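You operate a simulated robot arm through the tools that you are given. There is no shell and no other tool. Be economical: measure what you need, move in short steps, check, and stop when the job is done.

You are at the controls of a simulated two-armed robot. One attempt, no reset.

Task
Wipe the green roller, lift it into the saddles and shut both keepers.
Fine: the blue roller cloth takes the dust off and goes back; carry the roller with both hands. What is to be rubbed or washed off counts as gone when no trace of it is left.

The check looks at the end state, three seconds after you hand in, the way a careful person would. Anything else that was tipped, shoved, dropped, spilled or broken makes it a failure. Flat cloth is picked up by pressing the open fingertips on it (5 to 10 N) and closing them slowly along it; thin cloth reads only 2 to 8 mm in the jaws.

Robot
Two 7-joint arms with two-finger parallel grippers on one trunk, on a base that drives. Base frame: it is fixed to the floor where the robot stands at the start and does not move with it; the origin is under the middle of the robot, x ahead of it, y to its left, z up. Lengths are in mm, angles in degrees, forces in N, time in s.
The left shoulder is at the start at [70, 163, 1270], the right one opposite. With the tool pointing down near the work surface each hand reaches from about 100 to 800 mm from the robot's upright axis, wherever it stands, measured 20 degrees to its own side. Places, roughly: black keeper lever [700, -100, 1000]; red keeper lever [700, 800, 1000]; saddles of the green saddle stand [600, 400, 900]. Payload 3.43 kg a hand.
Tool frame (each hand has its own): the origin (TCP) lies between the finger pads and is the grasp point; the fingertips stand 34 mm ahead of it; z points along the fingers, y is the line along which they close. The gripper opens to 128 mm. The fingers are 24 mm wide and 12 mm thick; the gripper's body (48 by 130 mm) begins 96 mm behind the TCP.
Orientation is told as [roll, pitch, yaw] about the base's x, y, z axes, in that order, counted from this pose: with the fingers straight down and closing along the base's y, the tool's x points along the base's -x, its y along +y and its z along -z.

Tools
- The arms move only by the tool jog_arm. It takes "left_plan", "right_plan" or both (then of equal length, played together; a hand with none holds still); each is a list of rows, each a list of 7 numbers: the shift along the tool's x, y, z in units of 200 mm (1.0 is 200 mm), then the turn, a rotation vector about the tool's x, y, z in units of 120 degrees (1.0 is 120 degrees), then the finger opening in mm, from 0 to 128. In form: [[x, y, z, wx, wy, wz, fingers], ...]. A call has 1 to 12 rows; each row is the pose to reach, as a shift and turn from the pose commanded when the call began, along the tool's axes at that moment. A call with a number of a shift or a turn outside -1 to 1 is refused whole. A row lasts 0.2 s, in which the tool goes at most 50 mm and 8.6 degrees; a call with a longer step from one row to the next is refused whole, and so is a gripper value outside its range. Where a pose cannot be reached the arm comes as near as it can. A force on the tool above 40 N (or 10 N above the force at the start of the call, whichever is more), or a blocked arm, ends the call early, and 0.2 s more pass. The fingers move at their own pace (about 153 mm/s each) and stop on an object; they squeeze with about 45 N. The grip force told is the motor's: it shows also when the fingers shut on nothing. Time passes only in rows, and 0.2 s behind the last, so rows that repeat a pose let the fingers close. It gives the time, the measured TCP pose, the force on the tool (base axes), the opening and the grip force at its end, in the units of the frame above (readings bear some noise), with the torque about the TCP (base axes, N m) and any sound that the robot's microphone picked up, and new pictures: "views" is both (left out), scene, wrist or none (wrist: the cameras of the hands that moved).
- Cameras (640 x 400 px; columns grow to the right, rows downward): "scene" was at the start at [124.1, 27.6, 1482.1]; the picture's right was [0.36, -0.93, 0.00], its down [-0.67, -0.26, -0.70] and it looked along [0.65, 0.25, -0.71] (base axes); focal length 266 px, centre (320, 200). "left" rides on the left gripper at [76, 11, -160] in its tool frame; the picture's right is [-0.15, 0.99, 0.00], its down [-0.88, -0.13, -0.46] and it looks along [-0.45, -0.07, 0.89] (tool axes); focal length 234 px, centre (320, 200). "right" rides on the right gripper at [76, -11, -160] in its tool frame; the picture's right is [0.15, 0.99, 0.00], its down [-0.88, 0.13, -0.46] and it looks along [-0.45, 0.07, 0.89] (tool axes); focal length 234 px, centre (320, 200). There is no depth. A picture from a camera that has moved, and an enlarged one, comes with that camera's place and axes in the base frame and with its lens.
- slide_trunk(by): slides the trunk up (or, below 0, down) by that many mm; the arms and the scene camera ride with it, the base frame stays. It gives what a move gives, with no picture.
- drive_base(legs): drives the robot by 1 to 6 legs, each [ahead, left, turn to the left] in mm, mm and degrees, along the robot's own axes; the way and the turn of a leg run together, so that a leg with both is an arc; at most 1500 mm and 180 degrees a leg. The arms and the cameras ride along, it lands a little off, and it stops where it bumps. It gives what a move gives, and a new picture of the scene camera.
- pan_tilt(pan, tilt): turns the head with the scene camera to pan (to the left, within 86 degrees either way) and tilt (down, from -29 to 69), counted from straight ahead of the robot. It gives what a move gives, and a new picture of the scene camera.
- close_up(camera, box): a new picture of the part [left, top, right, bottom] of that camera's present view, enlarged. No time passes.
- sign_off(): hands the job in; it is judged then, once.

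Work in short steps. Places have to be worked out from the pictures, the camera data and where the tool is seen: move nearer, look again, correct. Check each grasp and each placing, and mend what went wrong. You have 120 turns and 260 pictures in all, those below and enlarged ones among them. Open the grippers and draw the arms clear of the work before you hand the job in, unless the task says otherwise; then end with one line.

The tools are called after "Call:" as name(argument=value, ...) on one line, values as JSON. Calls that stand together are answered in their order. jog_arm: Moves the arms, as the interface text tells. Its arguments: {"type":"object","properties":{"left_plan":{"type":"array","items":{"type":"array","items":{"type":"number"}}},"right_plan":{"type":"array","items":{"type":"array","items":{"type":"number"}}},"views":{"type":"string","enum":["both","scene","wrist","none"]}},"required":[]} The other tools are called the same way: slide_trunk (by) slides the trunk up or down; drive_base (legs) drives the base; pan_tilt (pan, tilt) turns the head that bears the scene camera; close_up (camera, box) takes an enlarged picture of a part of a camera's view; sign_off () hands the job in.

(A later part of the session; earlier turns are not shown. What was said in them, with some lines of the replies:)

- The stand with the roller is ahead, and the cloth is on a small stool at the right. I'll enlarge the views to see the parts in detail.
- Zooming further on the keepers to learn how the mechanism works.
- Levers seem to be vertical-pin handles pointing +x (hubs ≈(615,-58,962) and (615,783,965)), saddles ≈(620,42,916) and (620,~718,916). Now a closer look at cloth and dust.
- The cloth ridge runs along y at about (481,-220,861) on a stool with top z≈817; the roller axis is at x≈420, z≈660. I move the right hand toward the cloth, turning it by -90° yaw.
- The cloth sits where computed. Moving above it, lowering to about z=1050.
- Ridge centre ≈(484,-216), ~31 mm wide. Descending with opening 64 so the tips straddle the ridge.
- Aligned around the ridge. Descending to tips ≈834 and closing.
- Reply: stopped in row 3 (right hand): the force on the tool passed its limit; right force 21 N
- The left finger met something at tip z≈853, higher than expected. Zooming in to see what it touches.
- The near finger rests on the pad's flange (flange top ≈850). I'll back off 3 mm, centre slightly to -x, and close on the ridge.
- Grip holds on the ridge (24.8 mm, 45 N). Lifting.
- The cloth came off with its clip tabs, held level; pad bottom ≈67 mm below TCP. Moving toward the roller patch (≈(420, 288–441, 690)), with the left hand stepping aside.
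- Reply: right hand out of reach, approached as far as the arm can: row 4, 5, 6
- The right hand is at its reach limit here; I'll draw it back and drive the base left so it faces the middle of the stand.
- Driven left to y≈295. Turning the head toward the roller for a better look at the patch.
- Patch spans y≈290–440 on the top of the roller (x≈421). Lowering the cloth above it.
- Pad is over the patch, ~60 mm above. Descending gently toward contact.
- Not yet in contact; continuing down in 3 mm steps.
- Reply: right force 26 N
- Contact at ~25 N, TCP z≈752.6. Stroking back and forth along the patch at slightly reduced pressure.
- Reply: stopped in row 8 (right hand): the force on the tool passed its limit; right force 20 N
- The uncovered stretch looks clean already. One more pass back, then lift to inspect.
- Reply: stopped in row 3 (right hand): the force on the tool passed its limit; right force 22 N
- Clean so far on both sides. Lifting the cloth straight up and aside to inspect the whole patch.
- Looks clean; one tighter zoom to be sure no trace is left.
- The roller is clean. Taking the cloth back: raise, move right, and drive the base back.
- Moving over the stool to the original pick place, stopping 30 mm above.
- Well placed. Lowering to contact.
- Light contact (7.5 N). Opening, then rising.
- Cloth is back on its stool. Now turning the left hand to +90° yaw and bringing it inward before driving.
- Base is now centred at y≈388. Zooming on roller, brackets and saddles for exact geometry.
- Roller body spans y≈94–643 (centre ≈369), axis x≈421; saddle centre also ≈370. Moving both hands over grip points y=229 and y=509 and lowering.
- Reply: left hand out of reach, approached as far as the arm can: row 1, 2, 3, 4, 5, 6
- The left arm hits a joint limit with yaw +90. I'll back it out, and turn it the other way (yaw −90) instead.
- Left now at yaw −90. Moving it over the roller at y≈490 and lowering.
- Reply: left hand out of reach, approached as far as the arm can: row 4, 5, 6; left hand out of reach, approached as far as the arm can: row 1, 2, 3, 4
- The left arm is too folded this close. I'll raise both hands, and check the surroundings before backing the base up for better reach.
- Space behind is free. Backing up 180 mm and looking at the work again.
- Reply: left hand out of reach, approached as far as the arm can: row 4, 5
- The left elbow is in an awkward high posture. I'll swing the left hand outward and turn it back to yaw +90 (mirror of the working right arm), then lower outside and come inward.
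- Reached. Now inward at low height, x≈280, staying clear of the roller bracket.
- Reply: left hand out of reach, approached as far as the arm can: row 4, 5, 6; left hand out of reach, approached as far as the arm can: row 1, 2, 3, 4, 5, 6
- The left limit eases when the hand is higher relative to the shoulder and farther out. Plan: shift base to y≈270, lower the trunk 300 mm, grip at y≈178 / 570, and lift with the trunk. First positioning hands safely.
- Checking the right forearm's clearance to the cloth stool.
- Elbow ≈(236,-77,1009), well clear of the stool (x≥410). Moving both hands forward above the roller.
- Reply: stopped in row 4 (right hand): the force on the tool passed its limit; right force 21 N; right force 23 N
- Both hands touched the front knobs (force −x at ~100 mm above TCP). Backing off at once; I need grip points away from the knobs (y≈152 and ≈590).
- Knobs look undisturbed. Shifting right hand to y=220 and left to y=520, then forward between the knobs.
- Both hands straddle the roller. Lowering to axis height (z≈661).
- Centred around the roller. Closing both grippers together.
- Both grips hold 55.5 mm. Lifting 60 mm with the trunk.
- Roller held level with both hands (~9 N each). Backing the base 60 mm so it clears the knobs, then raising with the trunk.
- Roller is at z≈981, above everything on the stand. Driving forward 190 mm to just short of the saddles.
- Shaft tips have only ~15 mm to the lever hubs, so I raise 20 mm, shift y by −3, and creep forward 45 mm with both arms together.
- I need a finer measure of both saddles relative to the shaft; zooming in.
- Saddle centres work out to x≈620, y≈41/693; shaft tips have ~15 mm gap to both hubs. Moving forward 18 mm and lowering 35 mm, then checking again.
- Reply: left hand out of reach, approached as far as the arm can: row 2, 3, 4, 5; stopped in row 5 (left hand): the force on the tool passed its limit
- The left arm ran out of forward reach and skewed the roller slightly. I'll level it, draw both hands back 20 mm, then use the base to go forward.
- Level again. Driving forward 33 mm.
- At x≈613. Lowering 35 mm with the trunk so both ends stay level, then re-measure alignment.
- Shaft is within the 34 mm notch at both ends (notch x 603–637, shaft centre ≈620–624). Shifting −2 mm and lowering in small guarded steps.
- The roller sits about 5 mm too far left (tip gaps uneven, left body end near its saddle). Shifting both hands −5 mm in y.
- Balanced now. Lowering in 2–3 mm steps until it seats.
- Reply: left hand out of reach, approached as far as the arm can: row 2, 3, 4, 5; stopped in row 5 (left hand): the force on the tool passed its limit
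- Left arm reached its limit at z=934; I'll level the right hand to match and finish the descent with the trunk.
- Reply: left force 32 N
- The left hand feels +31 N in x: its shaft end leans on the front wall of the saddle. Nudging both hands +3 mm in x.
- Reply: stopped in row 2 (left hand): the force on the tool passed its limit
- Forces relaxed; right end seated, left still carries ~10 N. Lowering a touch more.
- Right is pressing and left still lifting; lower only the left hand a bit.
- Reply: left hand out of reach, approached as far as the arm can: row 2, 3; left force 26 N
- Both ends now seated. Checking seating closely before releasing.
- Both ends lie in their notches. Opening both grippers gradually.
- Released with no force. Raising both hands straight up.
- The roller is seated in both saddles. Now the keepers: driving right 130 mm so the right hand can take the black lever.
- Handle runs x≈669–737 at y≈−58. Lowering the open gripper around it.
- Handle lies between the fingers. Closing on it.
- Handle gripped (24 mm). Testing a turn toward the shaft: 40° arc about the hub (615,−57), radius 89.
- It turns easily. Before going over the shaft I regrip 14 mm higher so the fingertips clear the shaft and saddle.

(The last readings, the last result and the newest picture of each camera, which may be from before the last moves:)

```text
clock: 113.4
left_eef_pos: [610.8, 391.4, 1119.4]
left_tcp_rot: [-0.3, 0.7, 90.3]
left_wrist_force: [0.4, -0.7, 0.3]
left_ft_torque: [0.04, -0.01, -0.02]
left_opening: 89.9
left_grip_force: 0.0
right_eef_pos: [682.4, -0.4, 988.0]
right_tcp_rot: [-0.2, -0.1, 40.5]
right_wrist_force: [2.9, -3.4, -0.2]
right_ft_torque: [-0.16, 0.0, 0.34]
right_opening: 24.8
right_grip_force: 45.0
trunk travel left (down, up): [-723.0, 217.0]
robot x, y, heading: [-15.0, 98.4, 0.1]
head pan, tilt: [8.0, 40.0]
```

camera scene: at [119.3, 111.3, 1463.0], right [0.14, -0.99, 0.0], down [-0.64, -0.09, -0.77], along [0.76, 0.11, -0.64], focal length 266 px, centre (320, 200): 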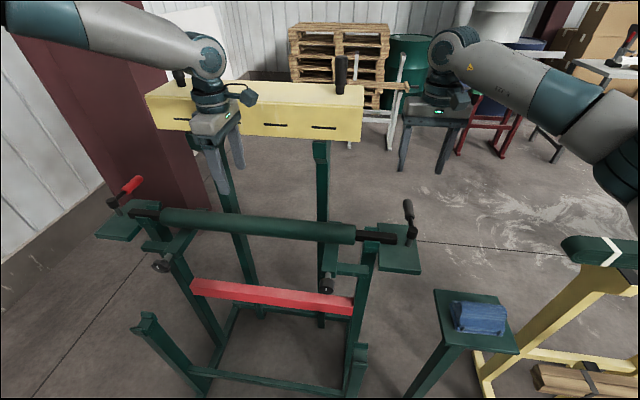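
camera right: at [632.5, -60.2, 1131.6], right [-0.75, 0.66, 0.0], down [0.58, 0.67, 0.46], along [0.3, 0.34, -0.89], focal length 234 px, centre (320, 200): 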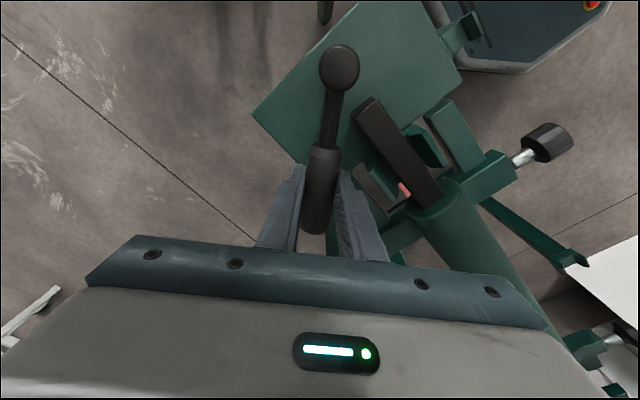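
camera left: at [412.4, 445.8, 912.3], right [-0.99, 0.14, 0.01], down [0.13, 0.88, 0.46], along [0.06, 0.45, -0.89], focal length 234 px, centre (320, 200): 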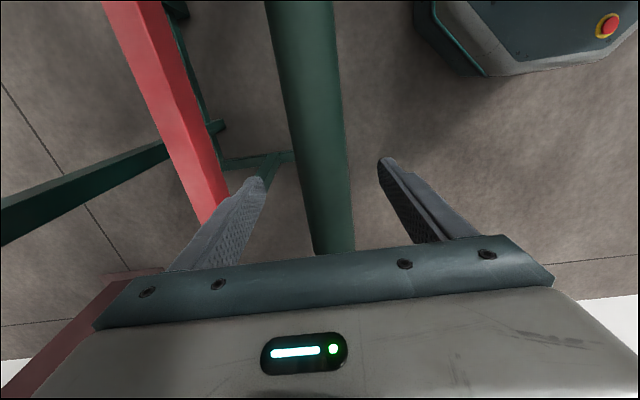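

Continuing the arc by another 48°.

Call:
jog_arm(right_plan=[[0.0043, 0.062, 0, 0, 0, -0.0667, 10], [0.017, 0.1227, 0, 0, 0, -0.1333, 10], [0.0385, 0.181, 0, 0, 0, -0.2, 10], [0.0676, 0.236, 0, 0, 0, -0.2667, 10], [0.104, 0.286, 0, 0, 0, -0.3333, 10], [0.147, 0.331, 0, 0, 0, -0.4, 10]], views="wrist")

Call:
close_up(camera="scene", box=[330, 150, 490, 290])

```text
clock: 114.1
left_eef_pos: [612.8, 391.4, 1120.0]
left_tcp_rot: [-0.3, 0.7, 90.2]
left_wrist_force: [-0.2, -0.4, 0.8]
left_ft_torque: [0.04, -0.05, 0.01]
left_opening: 90.1
left_grip_force: 0.0
right_eef_pos: [665.9, 4.0, 988.2]
right_tcp_rot: [-0.2, -2.1, 51.2]
right_wrist_force: [26.7, 2.7, -10.7]
right_ft_torque: [-1.33, -0.18, 1.34]
right_opening: 24.7
right_grip_force: 45.2
right hand out of reach, approached as far as the arm can: row 2, 3
trunk travel left (down, up): [-723.0, 217.0]
robot x, y, heading: [-10.2, 101.1, 0.3]
head pan, tilt: [8.0, 40.0]
stopped in row 3 (right hand): the force on the tool passed its limit (the readings are from after the stop); the commanded pose is now the measured one
camera right: at [623.7, -66.2, 1144.1], right [-0.86, 0.5, -0.01], down [0.44, 0.76, 0.49], along [0.25, 0.42, -0.87], focal length 234 px, centre (320, 200)
```

right: 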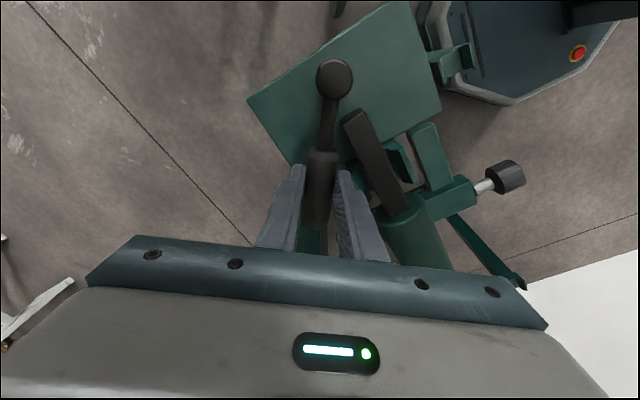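

```text
2.86 times, centred on (410, 220) of scene
camera zoom: at [122.6, 110.4, 1462.6], right [0.14, -0.99, 0.0], down [-0.64, -0.09, -0.76], along [0.76, 0.11, -0.64], focal length 760 px, centre (63, 143)
```

zoom: 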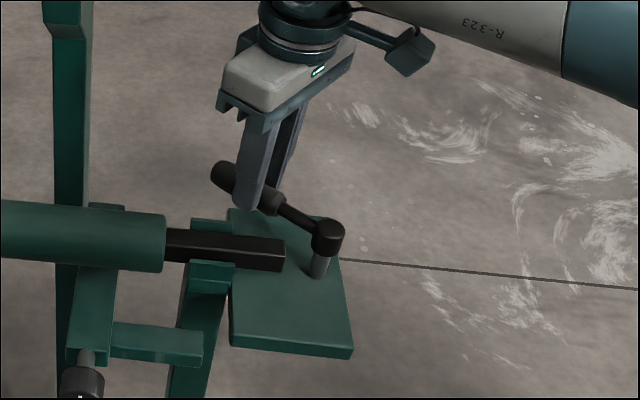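

The wrist's yaw limit is at ~+48°. I'll release, go to the outer side of the handle with closed fingers and push it the rest of the way.

Call:
jog_arm(right_plan=[[0, 0, 0, 0, 0, 0, 40], [0, 0, -0.05, 0, 0, 0, 60], [0, 0, -0.2, 0, 0, 0, 60], [0, 0, -0.4, 0, 0, 0, 40], [0, -0.12, -0.4, 0, 0, 0.06, 10], [0, -0.24, -0.4, 0, 0, 0.12, 0], [0, -0.3, -0.4, 0, 0, 0.12, 0]], views="wrist")

Call:
close_up(camera="scene", box=[330, 150, 490, 290])

```text
clock: 115.7
left_eef_pos: [610.6, 391.9, 1120.6]
left_tcp_rot: [-0.6, 0.7, 90.3]
left_wrist_force: [-0.3, -0.9, 0.6]
left_ft_torque: [0.01, -0.01, -0.03]
left_opening: 89.9
left_grip_force: 0.1
right_eef_pos: [706.4, -34.7, 1070.5]
right_tcp_rot: [0.4, -1.8, 36.8]
right_wrist_force: [-0.4, 0.6, -0.4]
right_ft_torque: [0.0, 0.0, -0.01]
right_opening: 0.1
right_grip_force: 33.2
trunk travel left (down, up): [-723.0, 217.0]
robot x, y, heading: [-13.6, 100.8, 0.1]
head pan, tilt: [8.0, 40.0]
camera right: at [649.5, -92.0, 1225.7], right [-0.71, 0.7, 0.0], down [0.62, 0.62, 0.49], along [0.34, 0.35, -0.87], focal length 234 px, centre (320, 200)
```

right: 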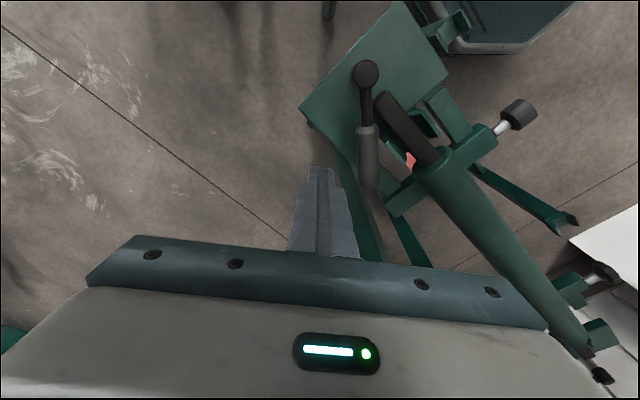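

```text
2.86 times, centred on (410, 220) of scene
camera zoom: at [119.3, 111.8, 1463.0], right [0.14, -0.99, 0.0], down [-0.64, -0.09, -0.77], along [0.76, 0.11, -0.64], focal length 760 px, centre (63, 143)
```

zoom: 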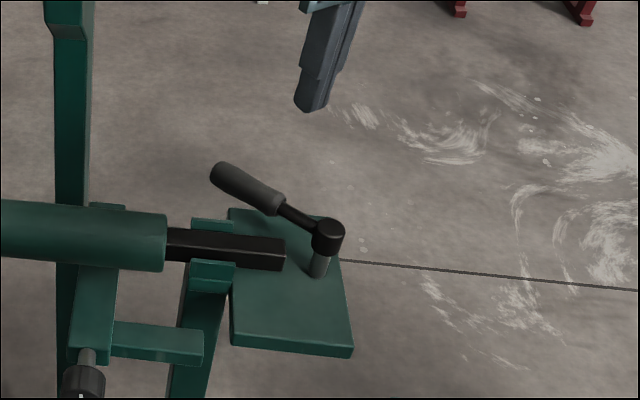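

Lowering the closed fingers on the outer side of the handle, then pushing along the arc.

Call:
jog_arm(right_plan=[[0, 0, 0.15, 0, 0, 0, 0], [0, 0, 0.3, 0, 0, 0, 0], [0, 0, 0.41, 0, 0, 0, 0], [-0.022, 0.09, 0.41, 0, 0, 0, 0], [-0.032, 0.17, 0.41, 0, 0, 0, 0], [-0.028, 0.251, 0.41, 0, 0, 0, 0], [-0.009, 0.33, 0.41, 0, 0, 0, 0], [0.012, 0.382, 0.41, 0, 0, 0, 0], [0.04, 0.432, 0.41, 0, 0, 0, 0]], views="wrist")

Call:
close_up(camera="scene", box=[330, 150, 490, 290])

```text
clock: 117.7
left_eef_pos: [609.9, 392.2, 1119.8]
left_tcp_rot: [-0.5, 0.8, 90.1]
left_wrist_force: [0.0, 0.3, -0.4]
left_ft_torque: [-0.03, 0.01, -0.03]
left_opening: 90.1
left_grip_force: 0.1
right_eef_pos: [651.4, 32.4, 988.9]
right_tcp_rot: [0.5, -1.9, 36.8]
right_wrist_force: [0.1, 0.8, 0.4]
right_ft_torque: [-0.02, -0.04, 0.0]
right_opening: 0.0
right_grip_force: 33.1
trunk travel left (down, up): [-723.0, 217.0]
robot x, y, heading: [-16.2, 100.9, 0.1]
head pan, tilt: [8.0, 40.0]
camera right: at [592.9, -26.1, 1145.0], right [-0.71, 0.7, 0.0], down [0.62, 0.62, 0.49], along [0.34, 0.35, -0.87], focal length 234 px, centre (320, 200)
```

right: 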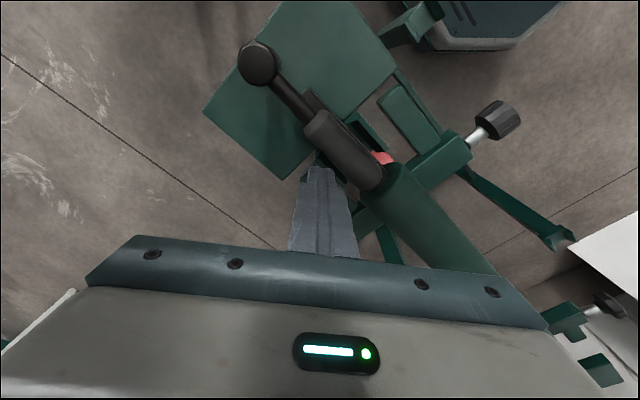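

```text
2.86 times, centred on (410, 220) of scene
camera zoom: at [119.0, 111.6, 1463.1], right [0.14, -0.99, 0.0], down [-0.64, -0.09, -0.77], along [0.76, 0.11, -0.64], focal length 760 px, centre (63, 143)
```

zoom: 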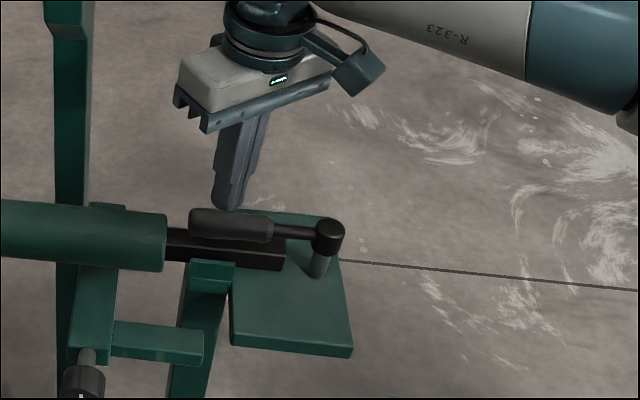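

The handle is nearly over the shaft. Pushing on in −x in small steps to find its stop.

Call:
jog_arm(right_plan=[[0.02, 0.015, 0, 0, 0, 0, 0], [0.04, 0.03, 0, 0, 0, 0, 0], [0.06, 0.045, 0, 0, 0, 0, 0]], views="wrist")

Call:
close_up(camera="scene", box=[360, 200, 460, 270])

```text
clock: 118.5
left_eef_pos: [613.5, 392.7, 1118.0]
left_tcp_rot: [-0.4, 0.6, 90.4]
left_wrist_force: [-0.5, -0.3, 0.2]
left_ft_torque: [-0.01, -0.04, 0.0]
left_opening: 90.1
left_grip_force: 0.0
right_eef_pos: [645.6, 31.7, 989.5]
right_tcp_rot: [0.2, -2.6, 36.4]
right_wrist_force: [21.9, 4.0, -14.1]
right_ft_torque: [0.06, -0.78, -0.1]
right_opening: 0.0
right_grip_force: 32.7
trunk travel left (down, up): [-723.0, 217.0]
robot x, y, heading: [-12.2, 101.9, 0.4]
head pan, tilt: [8.0, 40.0]
stopped in row 3 (right hand): the force on the tool passed its limit (the readings are from after the stop); the commanded pose is now the measured one
camera right: at [585.6, -26.4, 1143.9], right [-0.71, 0.71, -0.01], down [0.61, 0.61, 0.5], along [0.35, 0.35, -0.87], focal length 234 px, centre (320, 200)
```

right: 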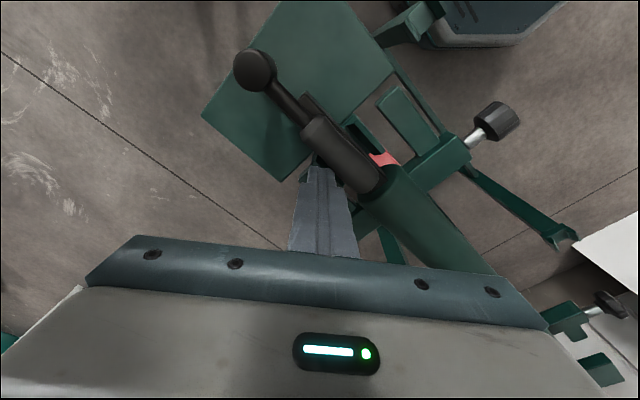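

```text
5.71 times, centred on (410, 235) of scene
camera zoom: at [123.6, 112.2, 1462.3], right [0.14, -0.99, 0.0], down [-0.64, -0.09, -0.76], along [0.76, 0.11, -0.64], focal length 1520 px, centre (-194, 0)
```

zoom: 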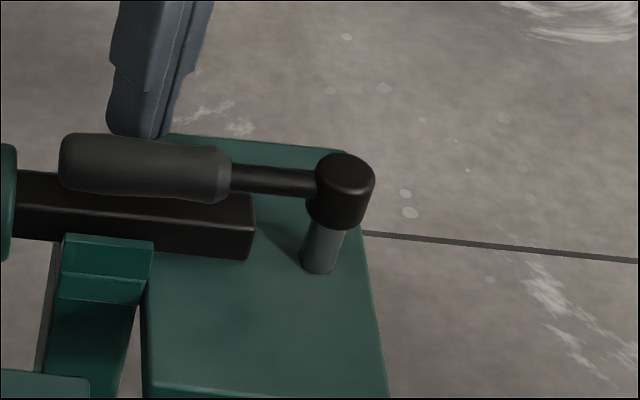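

The lever met a firm stop at θ≈92°, lying over the shaft: black keeper shut. Backing off and raising, then retracting (the yellow beam is near x≈720).

Call:
jog_arm(right_plan=[[-0.06, -0.045, 0, 0, 0, 0, 0], [-0.08, -0.06, -0.1, 0, 0, 0.04, 0], [-0.08, -0.06, -0.3, 0, 0, 0.1, 0], [-0.06, -0.06, -0.5, 0, 0, 0.15, 0], [0.1, -0.02, -0.65, 0, 0, 0.2, 20], [0.28, 0.02, -0.65, 0, 0, 0.25, 50], [0.46, 0.08, -0.65, 0, 0, 0.28, 80]], views="none")

Call:
close_up(camera="scene", box=[330, 180, 470, 290])

```text
clock: 120.1
left_eef_pos: [611.0, 391.7, 1119.1]
left_tcp_rot: [-0.4, 0.8, 90.3]
left_wrist_force: [0.6, -0.5, 0.9]
left_ft_torque: [0.0, -0.01, -0.02]
left_opening: 90.0
left_grip_force: 0.1
right_eef_pos: [552.8, -15.7, 1118.7]
right_tcp_rot: [1.6, -2.1, 2.8]
right_wrist_force: [0.2, -0.2, -1.1]
right_ft_torque: [-0.03, -0.04, -0.01]
right_opening: 79.8
right_grip_force: 0.0
trunk travel left (down, up): [-723.0, 217.0]
robot x, y, heading: [-11.8, 102.1, -0.3]
head pan, tilt: [8.0, 40.0]
```

```text
3.64 times, centred on (400, 235) of scene
camera zoom: at [119.2, 111.1, 1463.1], right [0.14, -0.99, 0.0], down [-0.64, -0.09, -0.77], along [0.76, 0.11, -0.64], focal length 968 px, centre (29, 73)
```

zoom: 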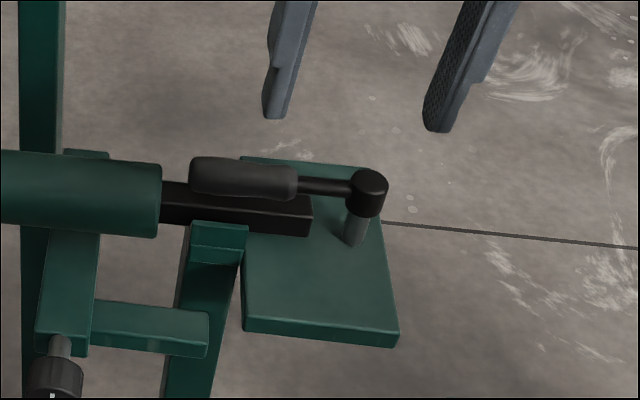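

Black keeper stays shut. Driving left 690 mm so the right hand can reach the red lever.

Call:
drive_base(legs=[[0, 690, 0]])

Call:
pan_tilt(pan=-5, tilt=45)

```text
clock: 123.9
left_eef_pos: [607.1, 1089.9, 1120.0]
left_tcp_rot: [-0.5, 0.7, 90.4]
left_wrist_force: [0.7, 0.1, 0.6]
left_ft_torque: [-0.01, 0.0, 0.0]
left_opening: 90.1
left_grip_force: 0.1
right_eef_pos: [550.8, 682.2, 1117.1]
right_tcp_rot: [1.5, -2.0, 3.0]
right_wrist_force: [0.6, 0.4, -0.1]
right_ft_torque: [-0.06, 0.03, -0.01]
right_opening: 79.8
right_grip_force: 0.1
trunk travel left (down, up): [-723.0, 217.0]
robot x, y, heading: [-13.0, 796.8, 0.6]
head pan, tilt: [8.0, 40.0]
camera scene: at [117.7, 807.2, 1463.0], right [0.14, -0.99, 0.0], down [-0.64, -0.09, -0.77], along [0.76, 0.11, -0.64], focal length 266 px, centre (320, 200)
```

scene: 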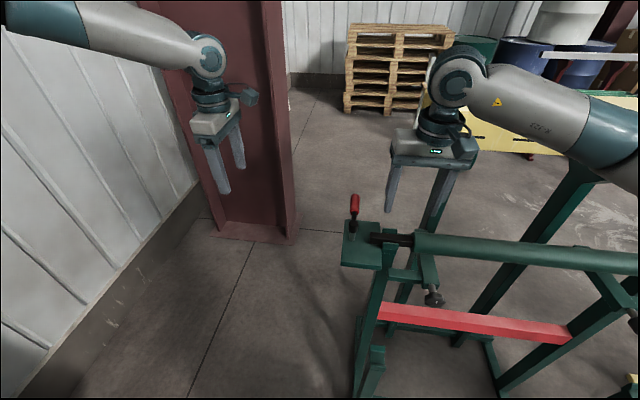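

```text
clock: 124.7
left_eef_pos: [608.1, 1089.4, 1120.5]
left_tcp_rot: [-0.5, 0.7, 90.5]
left_wrist_force: [-0.5, 0.0, -0.9]
left_ft_torque: [0.03, 0.0, 0.01]
left_opening: 90.0
left_grip_force: 0.0
right_eef_pos: [551.6, 683.4, 1119.0]
right_tcp_rot: [1.5, -2.0, 3.1]
right_wrist_force: [0.4, -0.5, 0.1]
right_ft_torque: [-0.01, 0.03, -0.02]
right_opening: 80.1
right_grip_force: 0.0
trunk travel left (down, up): [-723.0, 217.0]
robot x, y, heading: [-16.9, 796.7, 0.4]
head pan, tilt: [-5.0, 45.0]
camera scene: at [114.6, 789.0, 1455.8], right [-0.08, -1.0, 0.0], down [-0.7, 0.06, -0.71], along [0.7, -0.06, -0.71], focal length 266 px, centre (320, 200)
```

scene: 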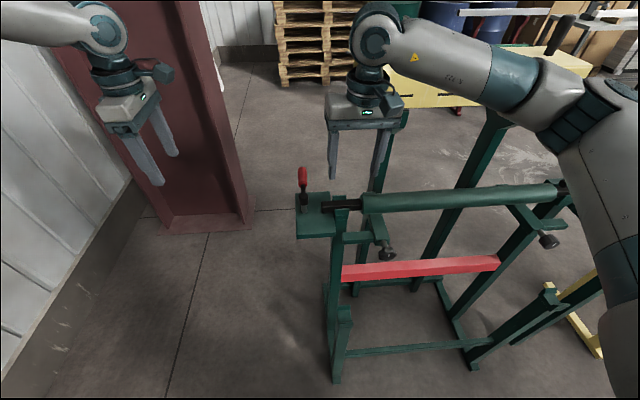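

Moving the right hand above the red handle (≈(702,783)).

Call:
jog_arm(right_plan=[[-0.15, 0.1, 0, 0, 0, 0.005, 80], [-0.32, 0.2, 0, 0, 0, 0.01, 80], [-0.48, 0.3, 0, 0, 0, 0.015, 80], [-0.64, 0.4, 0, 0, 0, 0.02, 80], [-0.775, 0.46, 0, 0, 0, 0.025, 80]], views="wrist")

Call:
close_up(camera="scene", box=[250, 130, 410, 250])

```text
clock: 125.9
left_eef_pos: [607.6, 1091.3, 1119.5]
left_tcp_rot: [-0.5, 0.8, 90.4]
left_wrist_force: [0.7, 0.9, 0.3]
left_ft_torque: [0.02, 0.0, -0.03]
left_opening: 90.1
left_grip_force: 0.1
right_eef_pos: [702.0, 785.2, 1125.0]
right_tcp_rot: [1.6, -2.0, 0.2]
right_wrist_force: [-0.2, -0.1, 0.3]
right_ft_torque: [-0.03, -0.03, 0.01]
right_opening: 79.8
right_grip_force: 0.1
trunk travel left (down, up): [-723.0, 217.0]
robot x, y, heading: [-15.0, 795.6, 0.3]
head pan, tilt: [-5.0, 45.0]
camera right: at [620.8, 769.5, 1281.1], right [-0.15, 0.99, 0.02], down [0.86, 0.12, 0.49], along [0.48, 0.09, -0.87], focal length 234 px, centre (320, 200)
```

right: 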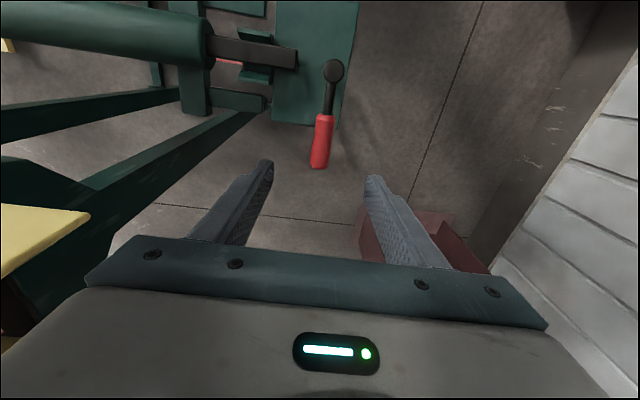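

```text
3.33 times, centred on (330, 190) of scene
camera zoom: at [115.1, 789.8, 1455.7], right [-0.08, -1.0, 0.0], down [-0.71, 0.06, -0.71], along [0.7, -0.06, -0.71], focal length 887 px, centre (287, 233)
```

zoom: 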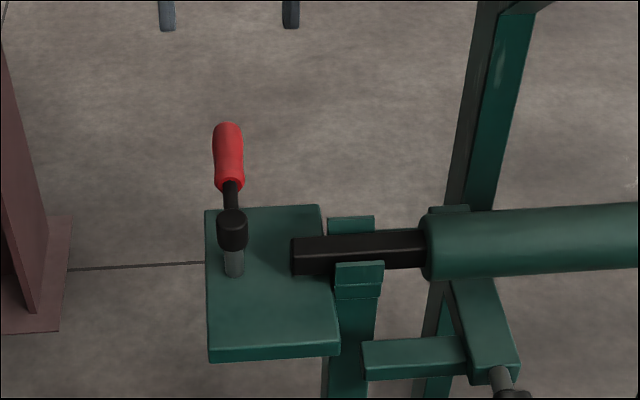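

Handle centre y≈789. Lowering around it to z≈988 (tips clear of the shaft for the whole swing).

Call:
jog_arm(right_plan=[[0, 0.02, 0.2, 0, 0, 0, 80], [0, 0.02, 0.4, 0, 0, 0, 80], [0, 0.02, 0.55, 0, 0, 0, 80], [0, 0.02, 0.68, 0, 0, 0, 80]], views="wrist")

```text
clock: 126.9
left_eef_pos: [607.8, 1090.0, 1119.9]
left_tcp_rot: [-0.6, 0.7, 90.5]
left_wrist_force: [0.0, -0.7, -0.2]
left_ft_torque: [0.01, -0.02, 0.01]
left_opening: 90.1
left_grip_force: 0.0
right_eef_pos: [706.8, 791.7, 989.4]
right_tcp_rot: [1.6, -1.9, 0.1]
right_wrist_force: [-0.3, 0.0, -0.3]
right_ft_torque: [-0.02, 0.02, 0.0]
right_opening: 80.2
right_grip_force: 0.1
trunk travel left (down, up): [-723.0, 217.0]
robot x, y, heading: [-15.4, 799.2, 0.4]
head pan, tilt: [-5.0, 45.0]
camera right: at [625.9, 776.4, 1144.7], right [-0.15, 0.99, 0.02], down [0.86, 0.12, 0.49], along [0.48, 0.09, -0.87], focal length 234 px, centre (320, 200)
```

right: 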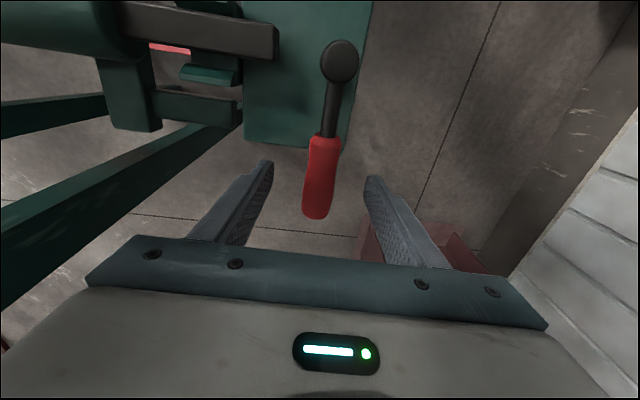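

Centred. Closing on the red handle.

Call:
jog_arm(right_plan=[[0, 0, 0, 0, 0, 0, 60], [0, 0, 0, 0, 0, 0, 45], [0, 0, 0, 0, 0, 0, 30], [0, 0, 0, 0, 0, 0, 20], [0, 0, 0, 0, 0, 0, 10]], views="none")

Call:
jog_arm(right_plan=[[0.0043, -0.062, 0, 0, 0, 0.0667, 10], [0.017, -0.1227, 0, 0, 0, 0.1333, 10], [0.0385, -0.181, 0, 0, 0, 0.2, 10], [0.0676, -0.236, 0, 0, 0, 0.2667, 10], [0.104, -0.286, 0, 0, 0, 0.3333, 10]], views="wrist")

```text
clock: 128.1
left_eef_pos: [607.1, 1090.1, 1120.9]
left_tcp_rot: [-0.5, 0.7, 90.4]
left_wrist_force: [0.5, 0.0, 0.5]
left_ft_torque: [0.01, -0.02, 0.0]
left_opening: 90.0
left_grip_force: 0.0
right_eef_pos: [707.1, 791.6, 991.3]
right_tcp_rot: [1.6, -1.9, 0.1]
right_wrist_force: [1.2, 0.7, -0.7]
right_ft_torque: [-0.26, -0.14, -0.25]
right_opening: 24.2
right_grip_force: 44.8
trunk travel left (down, up): [-723.0, 217.0]
robot x, y, heading: [-16.0, 796.0, 0.2]
head pan, tilt: [-5.0, 45.0]
```

```text
clock: 129.3
left_eef_pos: [606.9, 1089.7, 1119.2]
left_tcp_rot: [-0.5, 0.6, 90.5]
left_wrist_force: [-0.1, -0.2, -0.3]
left_ft_torque: [0.0, 0.01, -0.01]
left_opening: 90.1
left_grip_force: 0.0
right_eef_pos: [685.8, 734.8, 990.1]
right_tcp_rot: [2.7, -0.4, -40.1]
right_wrist_force: [5.3, 3.4, 12.1]
right_ft_torque: [-0.33, -0.6, -0.42]
right_opening: 24.1
right_grip_force: 45.5
trunk travel left (down, up): [-723.0, 217.0]
robot x, y, heading: [-13.8, 797.0, 0.3]
head pan, tilt: [-5.0, 45.0]
camera right: at [614.4, 770.8, 1146.9], right [0.52, 0.85, 0.05], down [0.74, -0.48, 0.47], along [0.42, -0.21, -0.88], focal length 234 px, centre (320, 200)
```

right: 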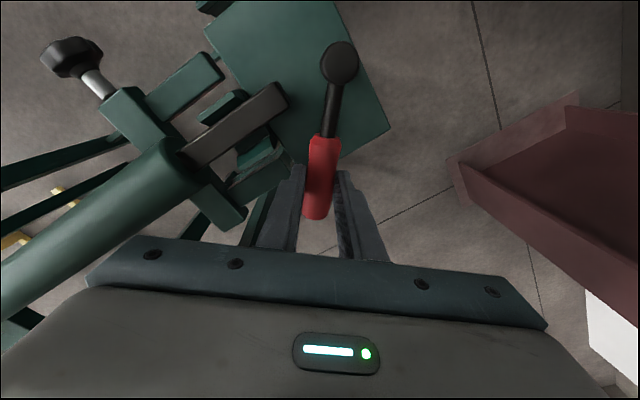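

Turning well. Continuing another 48°.

Call:
jog_arm(right_plan=[[0.0043, -0.062, -0.003, 0, 0, 0.0667, 10], [0.017, -0.1227, -0.005, 0, 0, 0.1333, 10], [0.0385, -0.181, -0.007, 0, 0, 0.2, 10], [0.0676, -0.236, -0.009, 0, 0, 0.2667, 10], [0.104, -0.286, -0.01, 0, 0, 0.3333, 10], [0.147, -0.331, -0.01, 0, 0, 0.4, 10]], views="wrist")

Call:
close_up(camera="scene", box=[250, 130, 410, 250])

```text
clock: 130.7
left_eef_pos: [607.3, 1090.0, 1120.7]
left_tcp_rot: [-0.6, 0.7, 90.5]
left_wrist_force: [0.5, 0.6, -0.5]
left_ft_torque: [0.01, 0.02, 0.02]
left_opening: 89.9
left_grip_force: 0.0
right_eef_pos: [619.7, 703.8, 989.2]
right_tcp_rot: [2.4, 1.7, -87.9]
right_wrist_force: [12.8, 7.8, 28.8]
right_ft_torque: [0.13, -0.24, -1.28]
right_opening: 24.6
right_grip_force: 45.4
trunk travel left (down, up): [-723.0, 217.0]
robot x, y, heading: [-16.5, 797.5, 0.3]
head pan, tilt: [-5.0, 45.0]
camera right: at [599.9, 775.2, 1149.5], right [0.98, 0.18, 0.04], down [0.14, -0.89, 0.44], along [0.12, -0.42, -0.9], focal length 234 px, centre (320, 200)
```

right: 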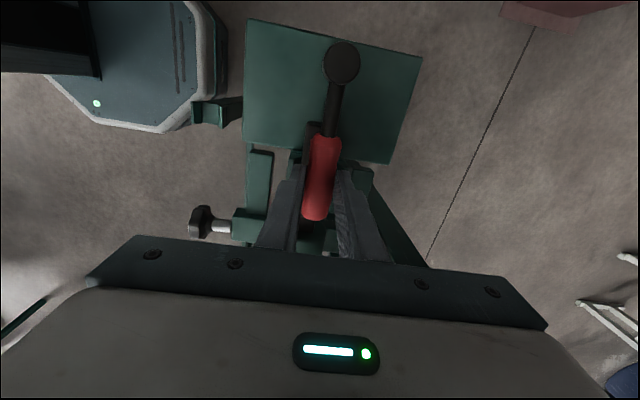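

```text
3.33 times, centred on (330, 190) of scene
camera zoom: at [113.1, 790.7, 1456.1], right [-0.08, -1.0, 0.0], down [-0.7, 0.06, -0.71], along [0.71, -0.06, -0.71], focal length 887 px, centre (287, 233)
```

zoom: 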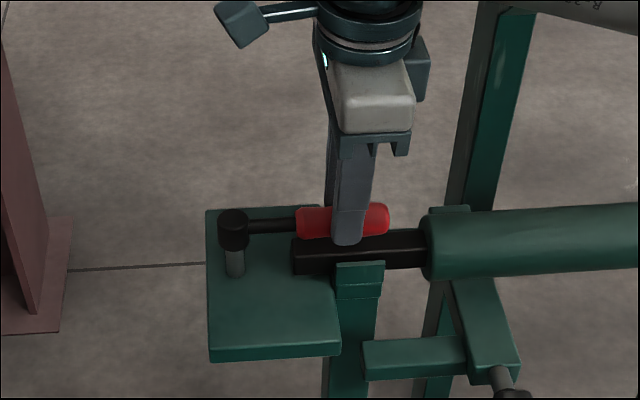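

At ~88°. Relieving the downward load and pushing the last few degrees to the stop.

Call:
jog_arm(right_plan=[[0, 0, -0.012, 0, 0, 0, 10], [0, -0.02, -0.015, 0, 0, 0.017, 10], [0, -0.04, -0.015, 0, 0, 0.034, 10], [0, -0.055, -0.015, 0, 0, 0.05, 10]], views="none")

Call:
close_up(camera="scene", box=[280, 170, 380, 230])

```text
clock: 131.5
left_eef_pos: [610.4, 1091.1, 1118.4]
left_tcp_rot: [-0.4, 0.7, 90.6]
left_wrist_force: [0.9, 0.1, 0.4]
left_ft_torque: [0.03, -0.03, 0.0]
left_opening: 89.9
left_grip_force: 0.1
right_eef_pos: [618.2, 704.1, 990.1]
right_tcp_rot: [2.5, 1.9, -91.6]
right_wrist_force: [13.4, 7.9, -6.8]
right_ft_torque: [-0.43, -0.61, 1.22]
right_opening: 24.4
right_grip_force: 45.2
trunk travel left (down, up): [-723.0, 217.0]
robot x, y, heading: [-13.3, 796.9, 0.4]
head pan, tilt: [-5.0, 45.0]
stopped in row 4 (right hand): the force on the tool passed its limit (the readings are from after the stop); the commanded pose is now the measured one
```

```text
6.40 times, centred on (330, 200) of scene
camera zoom: at [117.3, 789.4, 1454.9], right [-0.08, -1.0, 0.0], down [-0.71, 0.06, -0.71], along [0.7, -0.06, -0.71], focal length 1703 px, centre (256, 200)
```

zoom: 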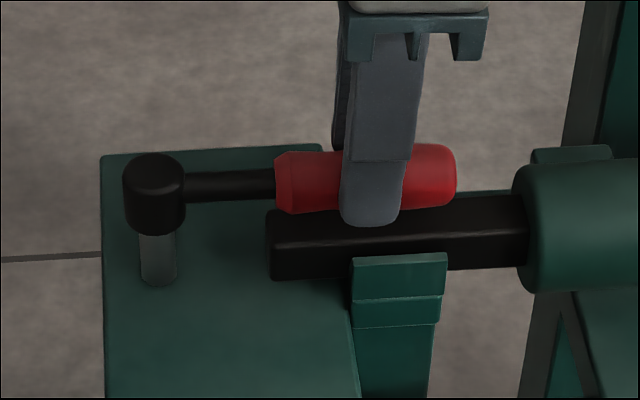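

Force stop reached with the red lever over the shaft (~92°), same as black. Releasing and raising.

Call:
jog_arm(right_plan=[[0, 0, 0, 0, 0, 0, 35], [0, 0, -0.01, 0, 0, 0, 50], [0, 0, -0.1, 0, 0, 0, 60], [0, 0, -0.3, 0, 0, 0, 60], [0, 0, -0.5, 0, 0, 0, 60], [0, -0.2, -0.65, 0, 0, 0, 80], [0, -0.4, -0.65, 0, 0, 0, 100]], views="none")

Call:
close_up(camera="scene", box=[270, 150, 410, 250])

```text
clock: 133.1
left_eef_pos: [607.9, 1088.9, 1119.4]
left_tcp_rot: [-0.6, 0.7, 90.5]
left_wrist_force: [0.8, -0.6, 0.1]
left_ft_torque: [-0.01, 0.02, -0.01]
left_opening: 89.8
left_grip_force: 0.1
right_eef_pos: [528.9, 702.0, 1117.1]
right_tcp_rot: [2.4, 1.8, -91.6]
right_wrist_force: [-0.3, -0.3, 0.1]
right_ft_torque: [-0.01, -0.03, 0.01]
right_opening: 99.8
right_grip_force: 0.0
trunk travel left (down, up): [-723.0, 217.0]
robot x, y, heading: [-15.5, 794.1, 0.2]
head pan, tilt: [-5.0, 45.0]
```

```text
4.00 times, centred on (340, 200) of scene
camera zoom: at [114.4, 788.5, 1455.8], right [-0.08, -1.0, 0.0], down [-0.7, 0.06, -0.71], along [0.7, -0.06, -0.71], focal length 1064 px, centre (240, 200)
```

zoom: 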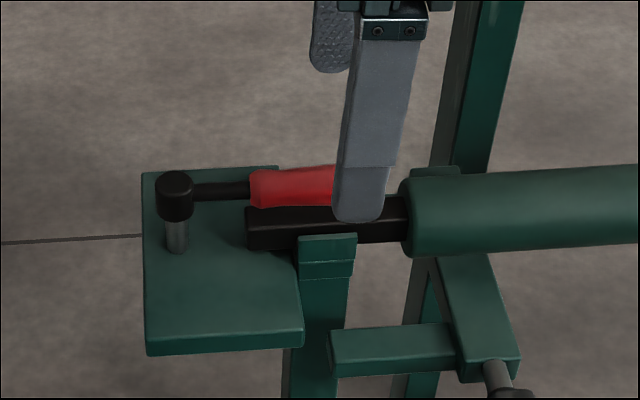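

Red keeper shut. Driving back and to the middle for a final overall check.

Call:
drive_base(legs=[[-250, 0, 0], [0, -420, 0]])

Call:
pan_tilt(pan=-3, tilt=40)

Call:
close_up(camera="scene", box=[200, 140, 460, 290])

```text
clock: 137.1
left_eef_pos: [358.7, 671.1, 1120.3]
left_tcp_rot: [-0.5, 0.7, 90.7]
left_wrist_force: [1.0, -0.1, 0.3]
left_ft_torque: [-0.05, 0.01, 0.0]
left_opening: 89.8
left_grip_force: 0.1
right_eef_pos: [279.9, 284.7, 1116.9]
right_tcp_rot: [2.4, 1.8, -91.5]
right_wrist_force: [0.3, 0.5, 0.3]
right_ft_torque: [-0.01, 0.04, 0.01]
right_opening: 99.8
right_grip_force: 0.0
trunk travel left (down, up): [-723.0, 217.0]
robot x, y, heading: [-264.1, 378.8, 0.6]
head pan, tilt: [-5.0, 45.0]
camera scene: at [-133.7, 370.9, 1455.8], right [-0.08, -1.0, 0.0], down [-0.7, 0.06, -0.71], along [0.7, -0.06, -0.71], focal length 266 px, centre (320, 200)
```

scene: 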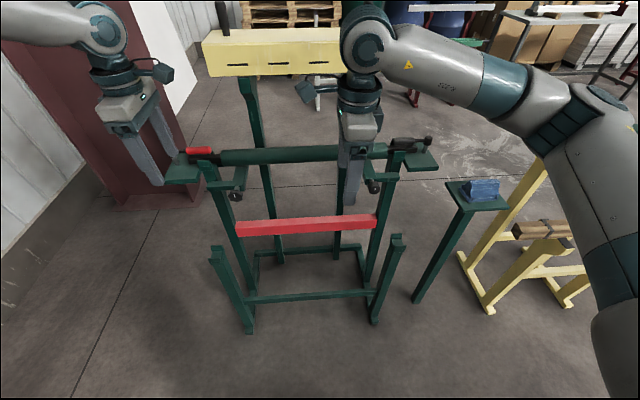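

```text
clock: 137.8
left_eef_pos: [358.2, 672.2, 1120.1]
left_tcp_rot: [-0.5, 0.8, 90.6]
left_wrist_force: [-0.5, -0.2, -0.1]
left_ft_torque: [-0.03, 0.0, 0.0]
left_opening: 89.9
left_grip_force: 0.0
right_eef_pos: [280.8, 284.1, 1117.6]
right_tcp_rot: [2.3, 1.9, -91.6]
right_wrist_force: [-0.2, -0.5, -0.6]
right_ft_torque: [0.0, 0.0, -0.01]
right_opening: 100.1
right_grip_force: 0.0
trunk travel left (down, up): [-723.0, 217.0]
robot x, y, heading: [-265.0, 378.8, 0.3]
head pan, tilt: [-3.0, 40.0]
camera scene: at [-129.9, 372.4, 1463.0], right [-0.05, -1.0, 0.0], down [-0.64, 0.03, -0.77], along [0.76, -0.03, -0.64], focal length 266 px, centre (320, 200)
```

scene: 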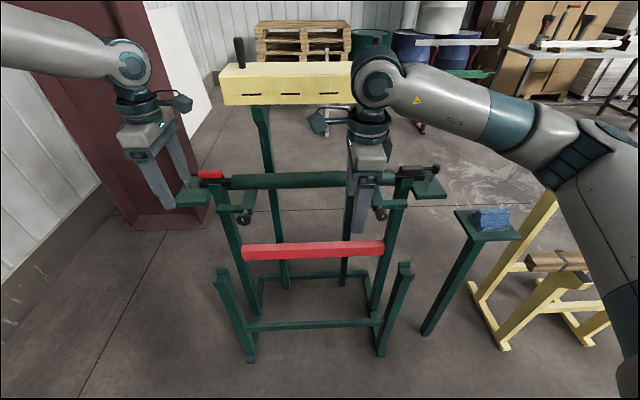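

```text
2.46 times, centred on (330, 215) of scene
camera zoom: at [-129.9, 372.4, 1463.0], right [-0.05, -1.0, 0.0], down [-0.64, 0.03, -0.77], along [0.76, -0.03, -0.64], focal length 655 px, centre (295, 163)
```

zoom: 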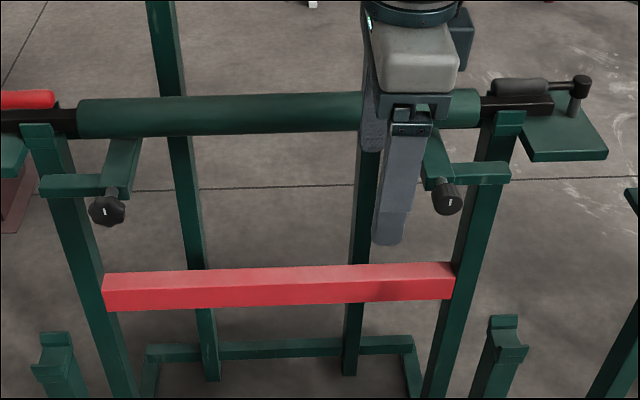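

Everything appears in place. Final zooms on the roller middle, each keeper and the cloth.

Call:
close_up(camera="scene", box=[230, 160, 350, 200])

Call:
close_up(camera="scene", box=[370, 150, 530, 250])

Call:
close_up(camera="scene", box=[170, 150, 290, 230])

```text
5.33 times, centred on (290, 180) of scene
camera zoom: at [-129.9, 372.4, 1463.0], right [-0.05, -1.0, 0.0], down [-0.64, 0.03, -0.77], along [0.76, -0.03, -0.64], focal length 1419 px, centre (480, 307)
```

zoom: 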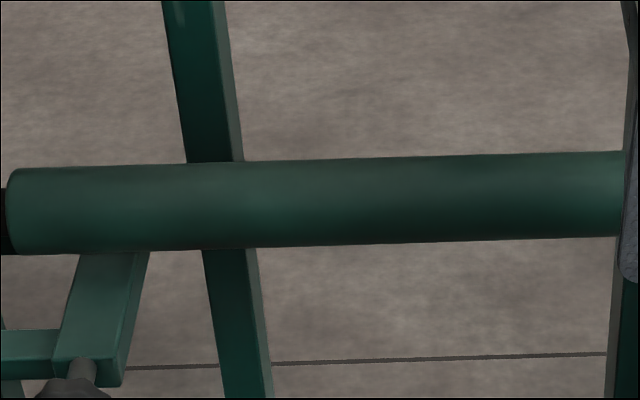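

```text
4.00 times, centred on (450, 200) of scene
camera zoom: at [-129.9, 372.4, 1463.0], right [-0.05, -1.0, 0.0], down [-0.64, 0.03, -0.77], along [0.76, -0.03, -0.64], focal length 1064 px, centre (-200, 200)
```

zoom: 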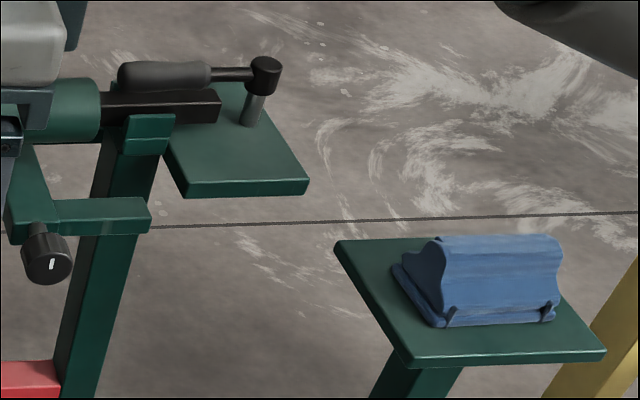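

```text
5.00 times, centred on (230, 190) of scene
camera zoom: at [-129.9, 372.4, 1463.0], right [-0.05, -1.0, 0.0], down [-0.64, 0.03, -0.77], along [0.76, -0.03, -0.64], focal length 1330 px, centre (770, 250)
```

zoom: 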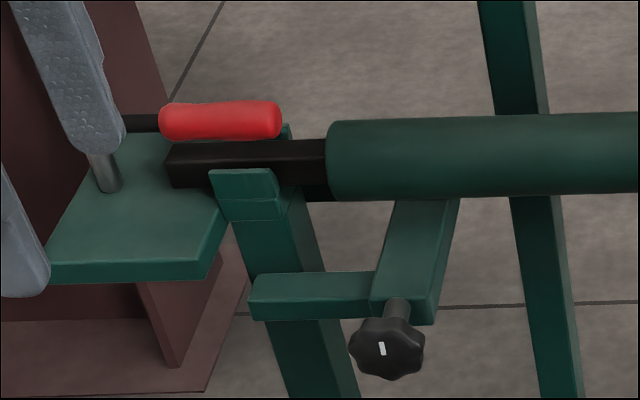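

The roller is clean and seated, both keepers are shut, the cloth is on its stool, and both hands are open and clear. Handing in.

Call:
sign_off()

```text
The job is handed in.
```

I wiped the green roller clean, lifted it with both hands into the saddles, shut both keepers and put the blue cloth back on its stool. Both hands bumped the stand's two front knobs once on the way in, which showed no sign of being moved.
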